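You operate a simulated robot arm through the tools that you are given. There is no shell and no other tool. Be economical: measure what you need, move in short steps, check, and stop when the job is done.

You run a simulated robot arm. Do the job below in one go: nothing can be reset, and whatever is moved stays where it is left.

TASK
Take the yellow dabber and put it on top of the stained block.

It is judged by the outcome, as a careful person would: the job done as asked, and still so three seconds after it is handed in. It fails if anything else is knocked over, pushed out of place, dropped, spilled or broken.

THE ROBOT
A 7-joint arm with a two-finger parallel gripper, fixed in place. Base frame: the origin is at the foot of the arm, x ahead of it, y to its left, z up; the work surface is at about z = 0.8. Units: m, rad, N and s.
With the tool pointing down near the work surface it reaches from about 0.3 to 0.7 m from the base axis. Its first joint turns from -1.152 to 1.152 rad. Payload 1.57 kg.
Tool frame: the origin (TCP) lies between the finger pads and is the grasp point; the fingertips stand 0.03 m ahead of it; z points along the fingers, y is the line along which they close. The gripper opens to 0.11 m. The fingers are 0.024 m wide and 0.012 m thick; the gripper's body (0.048 by 0.112 m) begins 0.078 m behind the TCP.
Orientation is told as [roll, pitch, yaw] about the base's x, y, z axes, in that order, counted from this pose: with the fingers straight down and closing along the base's y, the tool's x points along the base's -x, its y along +y and its z along -z.

THE INTERFACE
- The arm moves only by the tool arm_command. Its argument "targets" is a list of rows, each a list of 3 entries, a list of its own where there are three numbers: the closure, from 0 (fully open) to 1 (shut), then the shift along the base's x, y, z in m, then the turn about the base's z in degrees. In form: [[gripper, [dx, dy, dz], yaw], ...]. A call has 1 to 8 rows; each row shifts and turns the commanded pose from where the row before left it. A row lasts 0.2 s, in which the tool goes at most 0.05 m and 0.15 rad; a call with a longer step from one row to the next is refused whole, and so is a gripper value outside its range. A pose out of reach is approached as far as the arm can. The call stops where the force on the tool passes 40 N (or 10 N more than at its start, if that is more) or the arm is blocked; 0.2 s more then pass. Each finger travels about 0.108 m/s and halts on what it meets, pressing with about 24 N; the grip force reading is that of the motor and also rises with nothing between the fingers. The clock runs only during rows and for 0.2 s after the last one: add rows that do not move to give the fingers time. It gives the time, the measured TCP pose, the force on the tool (base axes), the opening and the grip force at its end, in the units of the frame above (readings bear some noise).
- Cameras (640 x 400 px; columns grow to the right, rows downward): "scene" is fixed at [0.1768, -0.4044, 1.4019]; the picture's right is [0.63, -0.78, 0.00], its down [-0.47, -0.38, -0.80] and it looks along [0.62, 0.50, -0.60] (base axes); focal length 354 px, centre (320, 200). "wrist" rides on the gripper at [-0.036, 0, -0.08] in the tool frame; the picture's right is [0.00, -1.00, 0.00], its down [0.97, 0.00, -0.24] and it looks along [0.24, 0.00, 0.97] (tool axes); focal length 218 px, centre (320, 200). There is no depth. A picture from a camera that has moved, and an enlarged one, comes with that camera's place and axes in the base frame and with its lens.
- snapshot(camera): a new picture of that camera. It takes no simulated time.
- enlarge(camera, box): a new picture of the part [left, top, right, bottom] of that camera's present view, enlarged. It takes no simulated time.
- hand_in(): hands the job in; it is judged then, once.

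Go step by step. Nothing tells you positions but the pictures and the camera data: compare them with the known pose of the tool, close in by small moves and look again before you grip or let go. The budget is 90 turns and 46 pictures, counting those below and the enlarged ones. Unless the task says otherwise, let go and move clear before handing in, and close with one line.

The tools are called after "Request:" as a command line: name --argument value ..., lists and objects as JSON in quotes. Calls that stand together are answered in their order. arm_command: Moves the arm, as the interface text tells. Its arguments: {"type":"object","properties":{"targets":{"type":"array"}},"required":["targets"]} The other tools are called the same way: snapshot (camera) takes a picture; enlarge (camera, box) takes an enlarged picture of a part of a camera's view; hand_in () hands the job in.

At the start:

```text
time_s: 0.0
position: [0.4709, -0.0104, 1.1392]
tcp_rot: [0.0, -0.001, 0.0]
wrist_force: [0.8, 0.1, -0.1]
opening: 0.1097
finger_force: 0.1
```

scene: 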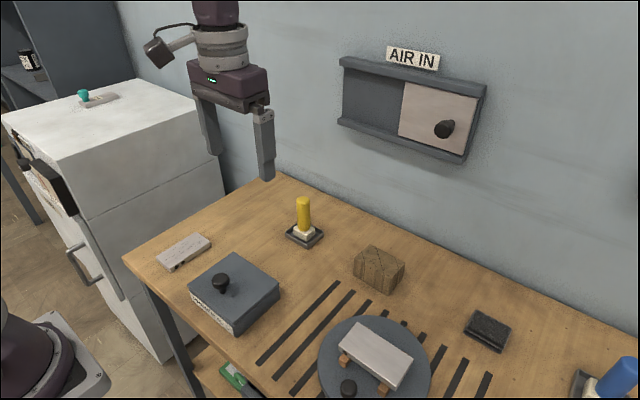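
wrist: 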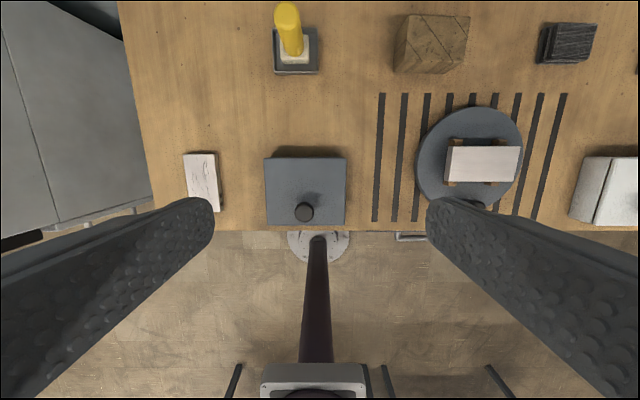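

The yellow dabber stands in a small tray. There are several candidate blocks: the brown wooden one, a dark one, and a pale bar on a turntable. I'll enlarge them to find which is stained.

Request:
enlarge --camera "scene" --box '[270, 180, 430, 300]'

Request:
enlarge --camera "scene" --box '[440, 290, 640, 400]'

Request:
enlarge --camera "wrist" --box '[240, 0, 640, 240]'

Request:
enlarge --camera "scene" --box '[130, 220, 450, 400]'

```text
3.33 times, centred on (350, 240) of scene
camera zoom: at [0.1768, -0.4044, 1.4019], right [0.63, -0.78, 0.0], down [-0.47, -0.38, -0.8], along [0.62, 0.5, -0.6], focal length 1180 px, centre (220, 67)
```

zoom: 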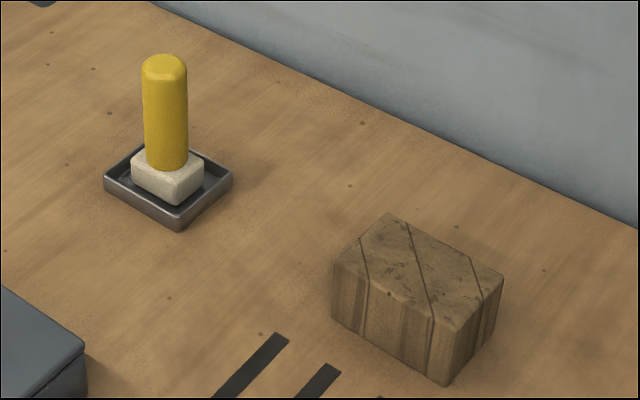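

```text
3.20 times, centred on (540, 345) of scene
camera zoom: at [0.1768, -0.4044, 1.4019], right [0.63, -0.78, 0.0], down [-0.47, -0.38, -0.8], along [0.62, 0.5, -0.6], focal length 1133 px, centre (-384, -264)
```

zoom: 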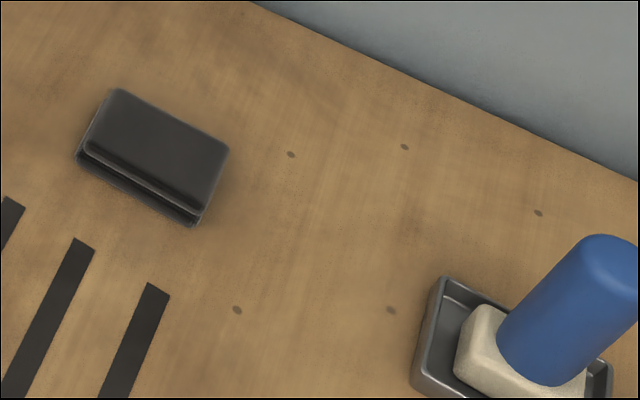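

```text
1.60 times, centred on (440, 120) of wrist
camera zoom: at [0.506, -0.0104, 1.2181], right [0.0, -1.0, 0.0], down [-0.97, 0.0, 0.24], along [-0.24, 0.0, -0.97], focal length 349 px, centre (128, 328)
```

zoom: 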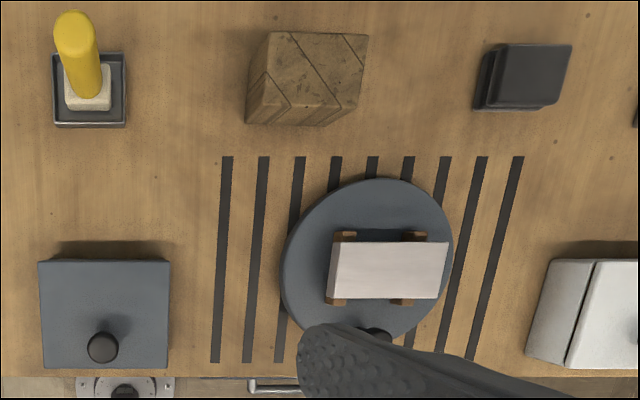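

```text
2.00 times, centred on (290, 310) of scene
camera zoom: at [0.1768, -0.4044, 1.4019], right [0.63, -0.78, 0.0], down [-0.47, -0.38, -0.8], along [0.62, 0.5, -0.6], focal length 708 px, centre (380, -20)
```

zoom: 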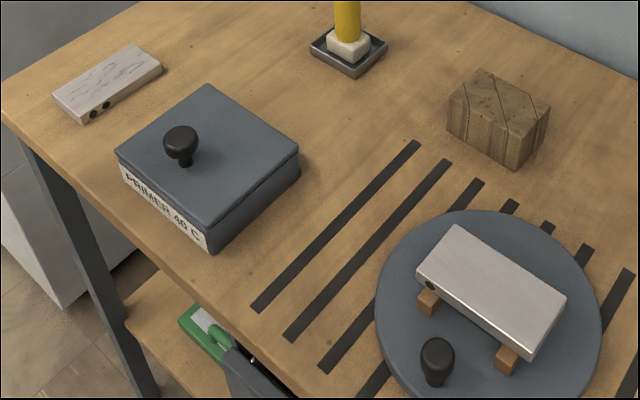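

The brown wooden block seems the stained one, but the pale bar on the left is also marked. I'll move forward and look straight down at the back-row objects, and enlarge the bar.

Request:
arm_command --targets '[[0, [0.03, -0.035, 0], 0], [0, [0.03, -0.035, 0], 0], [0, [0.03, -0.03, 0], 0], [0, [0.03, 0, 0], 0], [0, [0, 0, 0], 0]]'

Request:
enlarge --camera "scene" --box '[140, 220, 230, 280]'

Request:
snapshot --camera "wrist"

Request:
enlarge --camera "scene" --box '[340, 230, 420, 305]'

```text
time_s: 1.2
position: [0.5922, -0.1099, 1.1387]
tcp_rot: [0.002, -0.001, 0.001]
wrist_force: [-0.7, 0.0, -0.3]
opening: 0.1097
finger_force: 0.1
```

```text
6.67 times, centred on (185, 250) of scene
camera zoom: at [0.1768, -0.4045, 1.4019], right [0.63, -0.78, 0.0], down [-0.47, -0.38, -0.8], along [0.62, 0.5, -0.6], focal length 2360 px, centre (1220, -133)
```

zoom: 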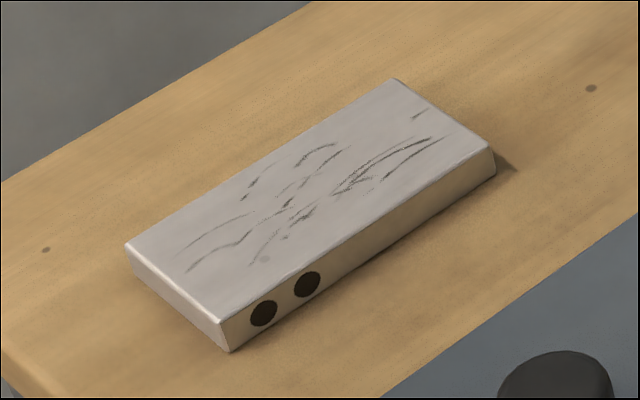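

```text
38 pictures are left
camera wrist: at [0.6269, -0.1109, 1.218], right [0.0, -1.0, 0.0], down [-0.97, 0.0, 0.24], along [-0.24, 0.0, -0.97], focal length 218 px, centre (320, 200)
```

wrist: 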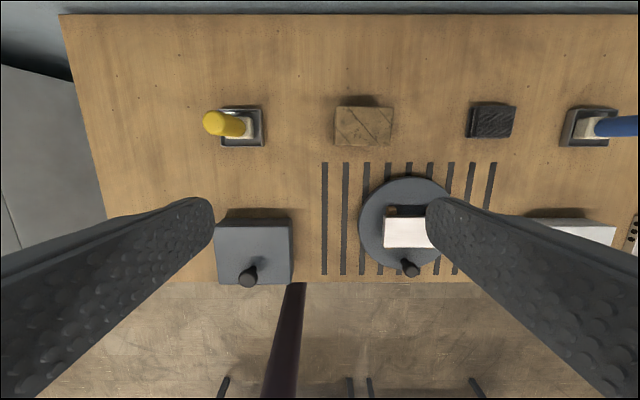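

```text
5.33 times, centred on (380, 268) of scene
camera zoom: at [0.1768, -0.4045, 1.4019], right [0.63, -0.78, 0.0], down [-0.47, -0.38, -0.8], along [0.62, 0.5, -0.6], focal length 1888 px, centre (0, -160)
```

zoom: 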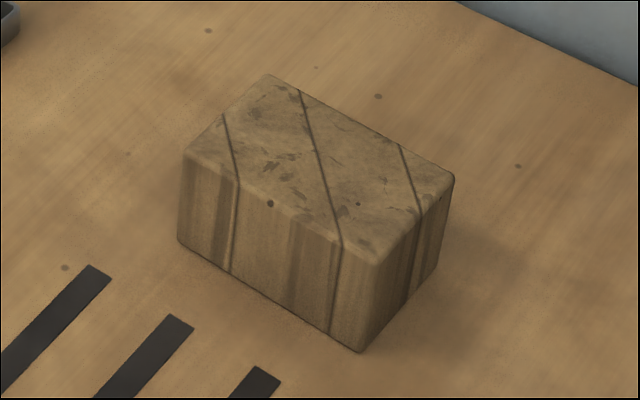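

The pale bar is scratched metal, so the brown wooden block with smudges is the stained one, near (0.65, -0.18). The dabber handle is near (0.65, 0.027), its top at z about 0.92. Next I'll move above it.

Request:
arm_command --targets '[[0, [0.015, 0.035, -0.02], 0], [0, [0.015, 0.035, -0.02], 0], [0, [0.015, 0.035, -0.02], 0], [0, [0.013, 0.032, -0.03], 0], [0, [0, 0, -0.03], 0], [0, [0, 0, 0], 0]]'

Request:
snapshot --camera "wrist"

Request:
snapshot --camera "scene"

```text
time_s: 2.6
position: [0.6506, 0.0267, 1.0184]
tcp_rot: [-0.001, 0.0, -0.002]
wrist_force: [0.3, 0.2, 0.5]
opening: 0.11
finger_force: 0.2
```

```text
36 pictures are left
camera wrist: at [0.6848, 0.0271, 1.0987], right [0.0, -1.0, 0.0], down [-0.97, 0.0, 0.24], along [-0.24, 0.0, -0.97], focal length 218 px, centre (320, 200)
```

wrist: 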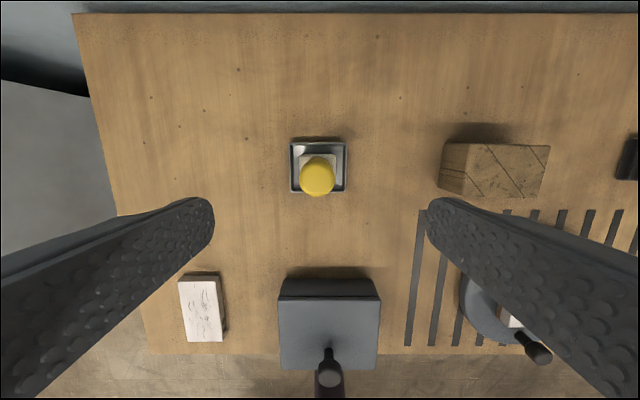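

```text
35 pictures are left
```

scene: 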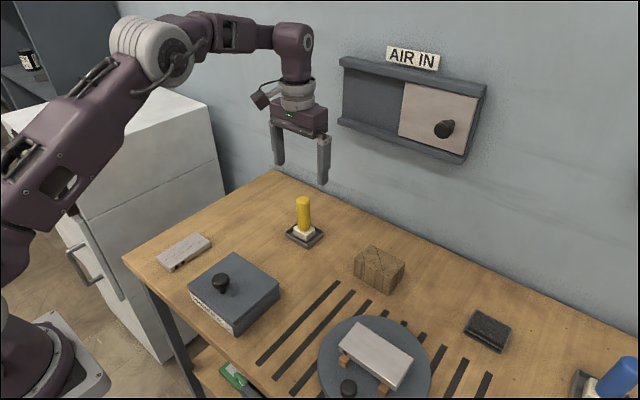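

The handle is at about (0.658, 0.029). I'll shift slightly, then descend to z about 0.89 with the fingers open.

Request:
arm_command --targets '[[0, [0.007, 0.002, -0.02], 0], [0, [0, 0, -0.035], 0], [0, [0, 0, -0.035], 0], [0, [0, 0, -0.03], 0], [0, [0, 0, -0.008], 0], [0, [0, 0, 0], 0]]'

Request:
enlarge --camera "scene" --box '[240, 160, 400, 260]'

Request:
snapshot --camera "wrist"

```text
time_s: 4.0
position: [0.6565, 0.0297, 0.8899]
tcp_rot: [-0.001, 0.001, 0.0]
wrist_force: [-0.3, 0.0, -0.1]
opening: 0.1099
finger_force: 0.0
```

```text
4.00 times, centred on (320, 210) of scene
camera zoom: at [0.1768, -0.4044, 1.4019], right [0.63, -0.78, 0.0], down [-0.47, -0.38, -0.8], along [0.62, 0.5, -0.6], focal length 1416 px, centre (320, 160)
```

zoom: 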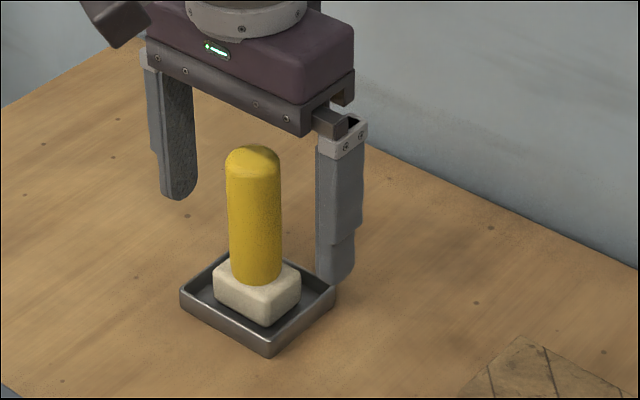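

```text
33 pictures are left
camera wrist: at [0.691, 0.0285, 0.9697], right [0.0, -1.0, 0.0], down [-0.97, 0.0, 0.24], along [-0.24, 0.0, -0.97], focal length 218 px, centre (320, 200)
```

wrist: 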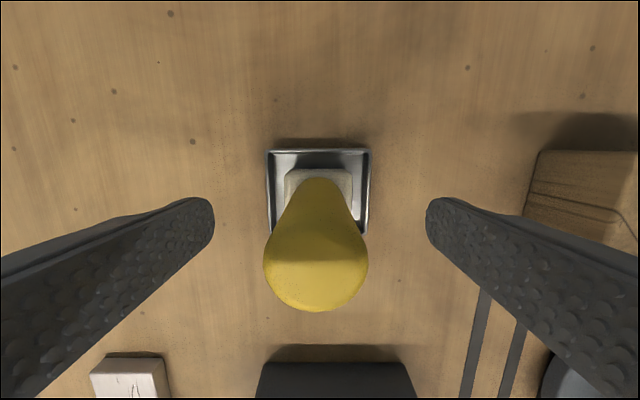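

The fingers straddle the handle, centred in y and about 4 mm short in x. I'll correct that and close.

Request:
arm_command --targets '[[0, [0.004, 0, 0], 0], [0.5, [0, 0, 0], 0], [1, [0, 0, 0], 0], [1, [0, 0, 0], 0], [1, [0, 0, 0], 0], [1, [0, 0, 0], 0]]'

Request:
enlarge --camera "scene" --box '[240, 160, 400, 260]'

```text
time_s: 5.4
position: [0.6611, 0.0282, 0.8898]
tcp_rot: [0.001, 0.0, -0.002]
wrist_force: [0.8, -0.8, 0.8]
opening: 0.0306
finger_force: 24.0
```

```text
4.00 times, centred on (320, 210) of scene
camera zoom: at [0.1767, -0.4045, 1.4019], right [0.63, -0.78, 0.0], down [-0.47, -0.38, -0.8], along [0.62, 0.5, -0.6], focal length 1416 px, centre (320, 160)
```

zoom: 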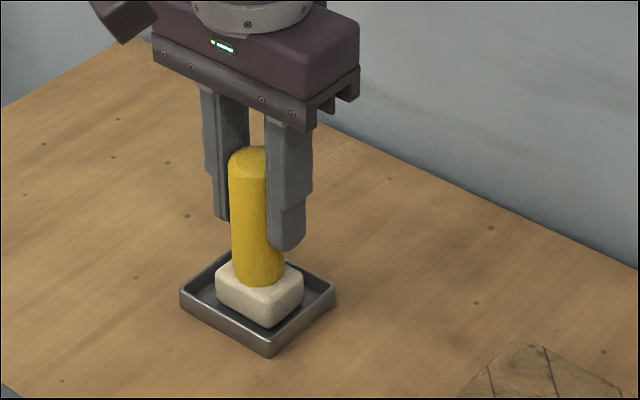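

The grip holds, with the opening at 31 mm. I'll lift straight up slowly.

Request:
arm_command --targets '[[1, [0, 0, 0.01], 0], [1, [0, 0, 0.015], 0], [1, [0, 0, 0.03], 0], [1, [0, 0, 0.035], 0], [1, [0, 0, 0.03], 0], [1, [0, 0, 0], 0]]'

Request:
snapshot --camera "scene"

Request:
snapshot --camera "wrist"

```text
time_s: 6.8
position: [0.6608, 0.0269, 1.0086]
tcp_rot: [0.001, 0.001, 0.001]
wrist_force: [-0.5, 0.8, -0.4]
opening: 0.0309
finger_force: 24.2
```

```text
31 pictures are left
```

scene: 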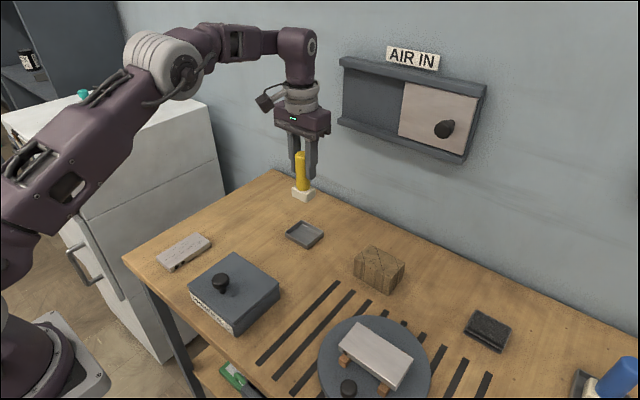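

```text
30 pictures are left
camera wrist: at [0.6959, 0.0283, 1.0893], right [0.0, -1.0, 0.0], down [-0.97, 0.0, 0.24], along [-0.24, 0.0, -0.97], focal length 218 px, centre (320, 200)
```

wrist: 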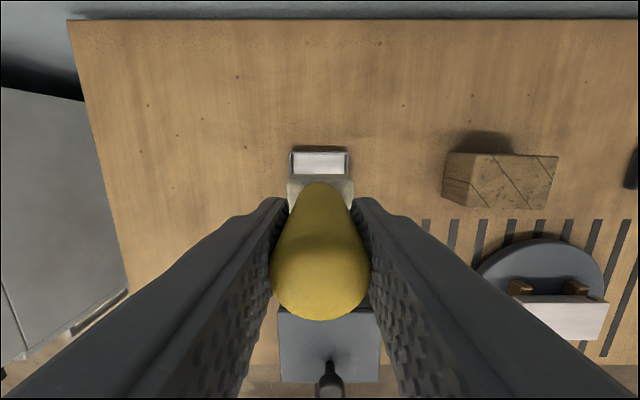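

The dabber is out and the tray stayed put. The block top centre is about (0.655, -0.183, 0.86). I'll carry the dabber over at this height and look again.

Request:
arm_command --targets '[[1, [0, -0.03, 0.01], 0], [1, [0, -0.035, 0], 0], [1, [0, -0.035, 0], 0], [1, [0, -0.035, 0], 0], [1, [0, -0.035, 0], 0], [1, [0, -0.025, 0], 0], [1, [-0.004, -0.015, 0], 0], [1, [0, 0, 0], 0]]'

Request:
enlarge --camera "scene" --box '[310, 180, 470, 300]'

Request:
snapshot --camera "wrist"

```text
time_s: 8.6
position: [0.6549, -0.183, 1.0198]
tcp_rot: [0.0, 0.0, -0.002]
wrist_force: [-0.6, 0.4, -0.2]
opening: 0.0306
finger_force: 24.4
out of reach, approached as far as the arm can: row 6
```

```text
3.33 times, centred on (390, 240) of scene
camera zoom: at [0.1767, -0.4045, 1.4019], right [0.63, -0.78, 0.0], down [-0.47, -0.38, -0.8], along [0.62, 0.5, -0.6], focal length 1180 px, centre (87, 67)
```

zoom: 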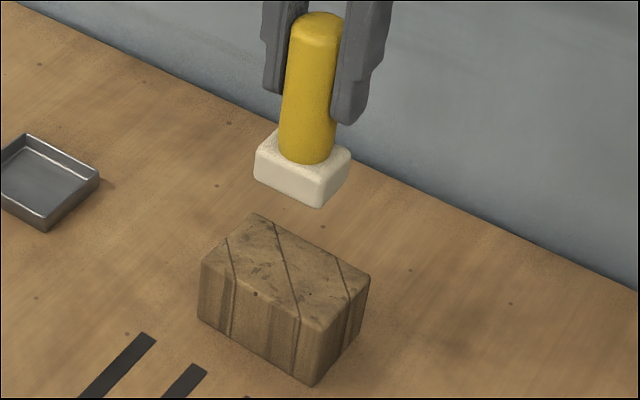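

```text
28 pictures are left
camera wrist: at [0.6902, -0.183, 1.0997], right [0.0, -1.0, 0.0], down [-0.97, 0.0, 0.24], along [-0.24, 0.0, -0.97], focal length 218 px, centre (320, 200)
```

wrist: 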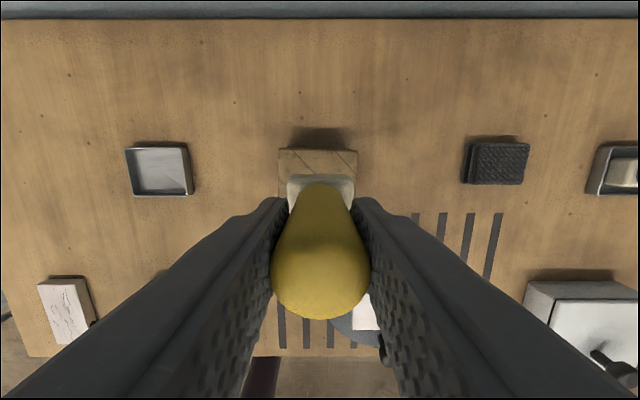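

The dabber is centred above the block, at about (0.657, -0.181). The pad bottom sits about 0.085 below the TCP and the block top is near 0.852. I'll descend most of the way and look.

Request:
arm_command --targets '[[1, [0.001, 0.001, -0.025], 0], [1, [0, 0, -0.025], 0], [1, [0, 0, -0.015], 0], [1, [0, 0, -0.005], 0], [1, [0, 0, 0], 0]]'

Request:
enlarge --camera "scene" --box '[320, 200, 440, 300]'

```text
time_s: 9.8
position: [0.6575, -0.1795, 0.9493]
tcp_rot: [0.0, 0.001, -0.002]
wrist_force: [0.6, -0.2, -0.5]
opening: 0.0305
finger_force: 23.8
```

```text
4.00 times, centred on (380, 250) of scene
camera zoom: at [0.1768, -0.4044, 1.4019], right [0.63, -0.78, 0.0], down [-0.47, -0.38, -0.8], along [0.62, 0.5, -0.6], focal length 1416 px, centre (80, 0)
```

zoom: 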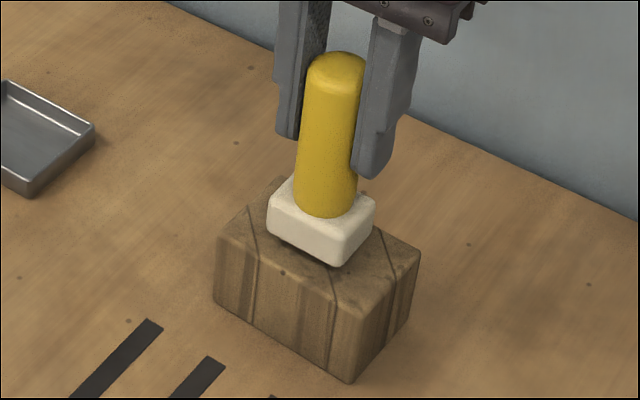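

The pad is a little above the block and centred. I'll lower in millimetre steps, watching the force.

Request:
arm_command --targets '[[1, [0, 0, -0.003], 0], [1, [0, 0, -0.003], 0], [1, [0, 0, -0.002], 0], [1, [0, 0, 0], 0]]'

Request:
enlarge --camera "scene" --box '[340, 230, 420, 290]'

```text
time_s: 10.8
position: [0.657, -0.1817, 0.9415]
tcp_rot: [-0.001, 0.001, 0.0]
wrist_force: [-0.5, -0.8, 0.7]
opening: 0.0303
finger_force: 23.9
```

```text
6.67 times, centred on (380, 260) of scene
camera zoom: at [0.1767, -0.4044, 1.4019], right [0.63, -0.78, 0.0], down [-0.47, -0.38, -0.8], along [0.62, 0.5, -0.6], focal length 2360 px, centre (-80, -200)
```

zoom: 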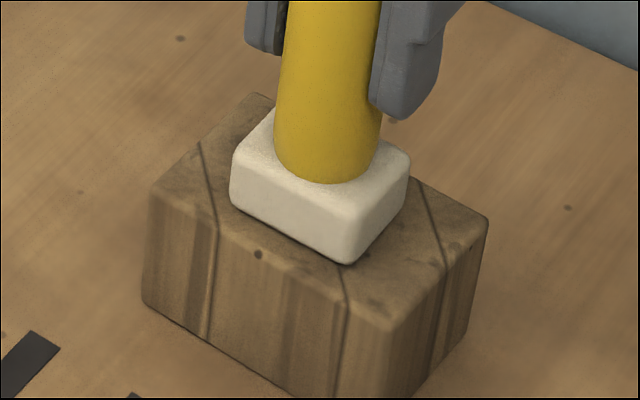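

It is still just above the block with no contact force. I'll keep lowering in 1 mm steps.

Request:
arm_command --targets '[[1, [0.001, 0, -0.001], 0], [1, [0, 0, -0.001], 0], [1, [0, 0, -0.001], 0], [1, [0, 0, 0], 0]]'

```text
time_s: 11.8
position: [0.6585, -0.1806, 0.9406]
tcp_rot: [-0.003, -0.002, 0.001]
wrist_force: [0.3, -1.1, 19.2]
opening: 0.0309
finger_force: 23.9
```

Contact was made at about z 0.940, with 19 N upward. I'll ease off 1.5 mm to relieve the push.

Request:
arm_command --targets '[[1, [0, 0, 0.0015], 0], [1, [0, 0, 0], 0]]'

Request:
enlarge --camera "scene" --box '[340, 230, 420, 290]'

```text
time_s: 12.4
position: [0.6577, -0.1801, 0.9393]
tcp_rot: [0.001, 0.001, -0.001]
wrist_force: [2.4, -0.7, 2.6]
opening: 0.0309
finger_force: 24.0
```

```text
6.67 times, centred on (380, 260) of scene
camera zoom: at [0.1767, -0.4044, 1.4019], right [0.63, -0.78, 0.0], down [-0.47, -0.38, -0.8], along [0.62, 0.5, -0.6], focal length 2360 px, centre (-80, -200)
```

zoom: 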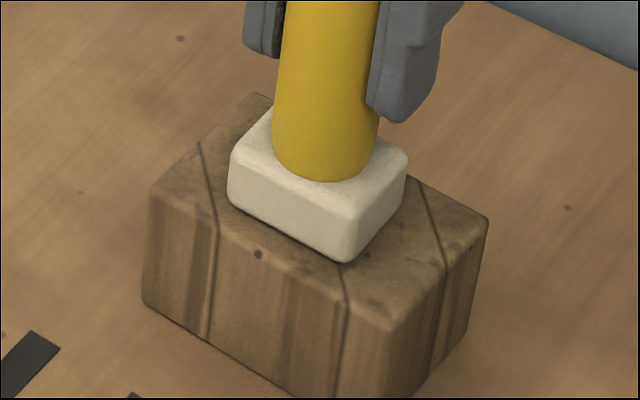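

It is resting with light contact, centred and flat. Next I'll open slowly in place.

Request:
arm_command --targets '[[0.68, [0, 0, 0], 0], [0.6, [0, 0, 0], 0], [0.4, [0, 0, 0], 0], [0.2, [0, 0, 0], 0], [0, [0, 0, 0], 0], [0, [0, 0, 0], 0]]'

Request:
enlarge --camera "scene" --box '[320, 200, 440, 300]'

```text
time_s: 13.8
position: [0.6571, -0.1808, 0.9396]
tcp_rot: [0.001, -0.001, 0.001]
wrist_force: [0.0, -0.4, -0.4]
opening: 0.1099
finger_force: 0.1
```

```text
4.00 times, centred on (380, 250) of scene
camera zoom: at [0.1768, -0.4044, 1.4019], right [0.63, -0.78, 0.0], down [-0.47, -0.38, -0.8], along [0.62, 0.5, -0.6], focal length 1416 px, centre (80, 0)
```

zoom: 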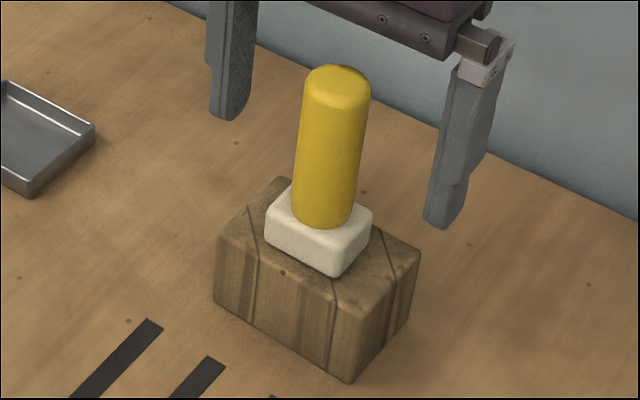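

The dabber stands free on the block. I'll rise straight up and check once more.

Request:
arm_command --targets '[[0, [0, 0, 0.02], 0], [0, [0, 0, 0.035], 0], [0, [0, 0, 0.035], 0], [0, [0, 0, 0.03], 0], [0, [0, 0, 0], 0], [0, [0, 0, 0], 0]]'

Request:
snapshot --camera "scene"

Request:
snapshot --camera "wrist"

```text
time_s: 15.2
position: [0.6469, -0.1757, 1.0504]
tcp_rot: [0.003, 0.006, 0.007]
wrist_force: [0.3, -0.3, 0.0]
opening: 0.1101
finger_force: 0.0
out of reach, approached as far as the arm can: row 3, 4
```

```text
23 pictures are left
```

scene: 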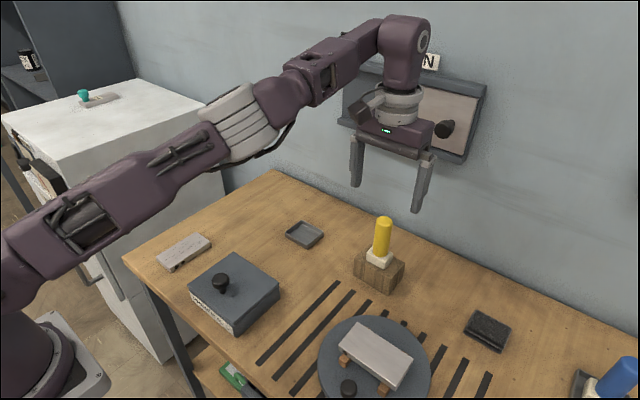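

```text
22 pictures are left
camera wrist: at [0.6822, -0.1762, 1.1302], right [0.0, -1.0, 0.0], down [-0.97, 0.0, 0.25], along [-0.25, 0.0, -0.97], focal length 218 px, centre (320, 200)
```

wrist: 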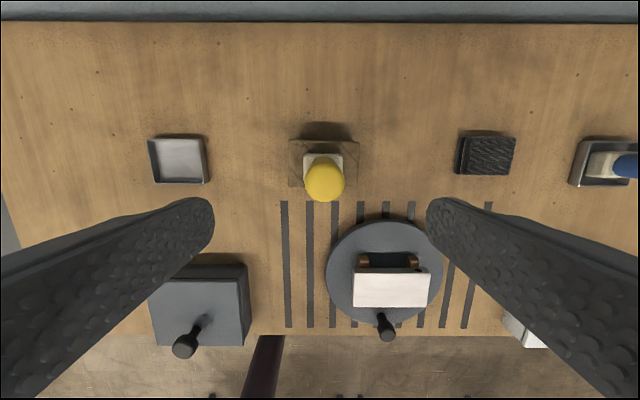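

The dabber stands upright on the brown block, and nothing else has moved. Before handing in, I'll check the dark object to be sure it isn't the better match for "stained block".

Request:
enlarge --camera "wrist" --box '[440, 120, 540, 185]'

Request:
enlarge --camera "scene" --box '[455, 300, 525, 360]'

```text
6.15 times, centred on (490, 152) of wrist
camera zoom: at [0.6822, -0.1762, 1.1302], right [0.0, -1.0, 0.0], down [-0.97, 0.0, 0.25], along [-0.25, 0.0, -0.97], focal length 1343 px, centre (-726, 492)
```

zoom: 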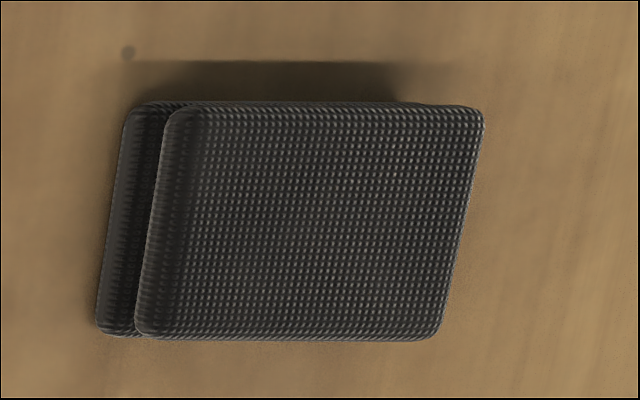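

```text
6.67 times, centred on (490, 330) of scene
camera zoom: at [0.1767, -0.4044, 1.4019], right [0.63, -0.78, 0.0], down [-0.47, -0.38, -0.8], along [0.62, 0.5, -0.6], focal length 2360 px, centre (-813, -667)
```

zoom: 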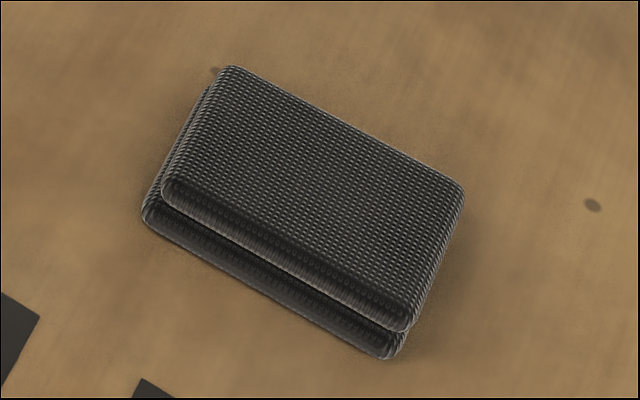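

The dark object is a folded cloth, so the brown wooden block is the stained block. The dabber is on it, so I'm handing in.

Request:
hand_in

```text
The job is handed in.
```

The yellow dabber is standing upright on top of the stained wooden block, the gripper is clear, and the pictures show nothing else moved.
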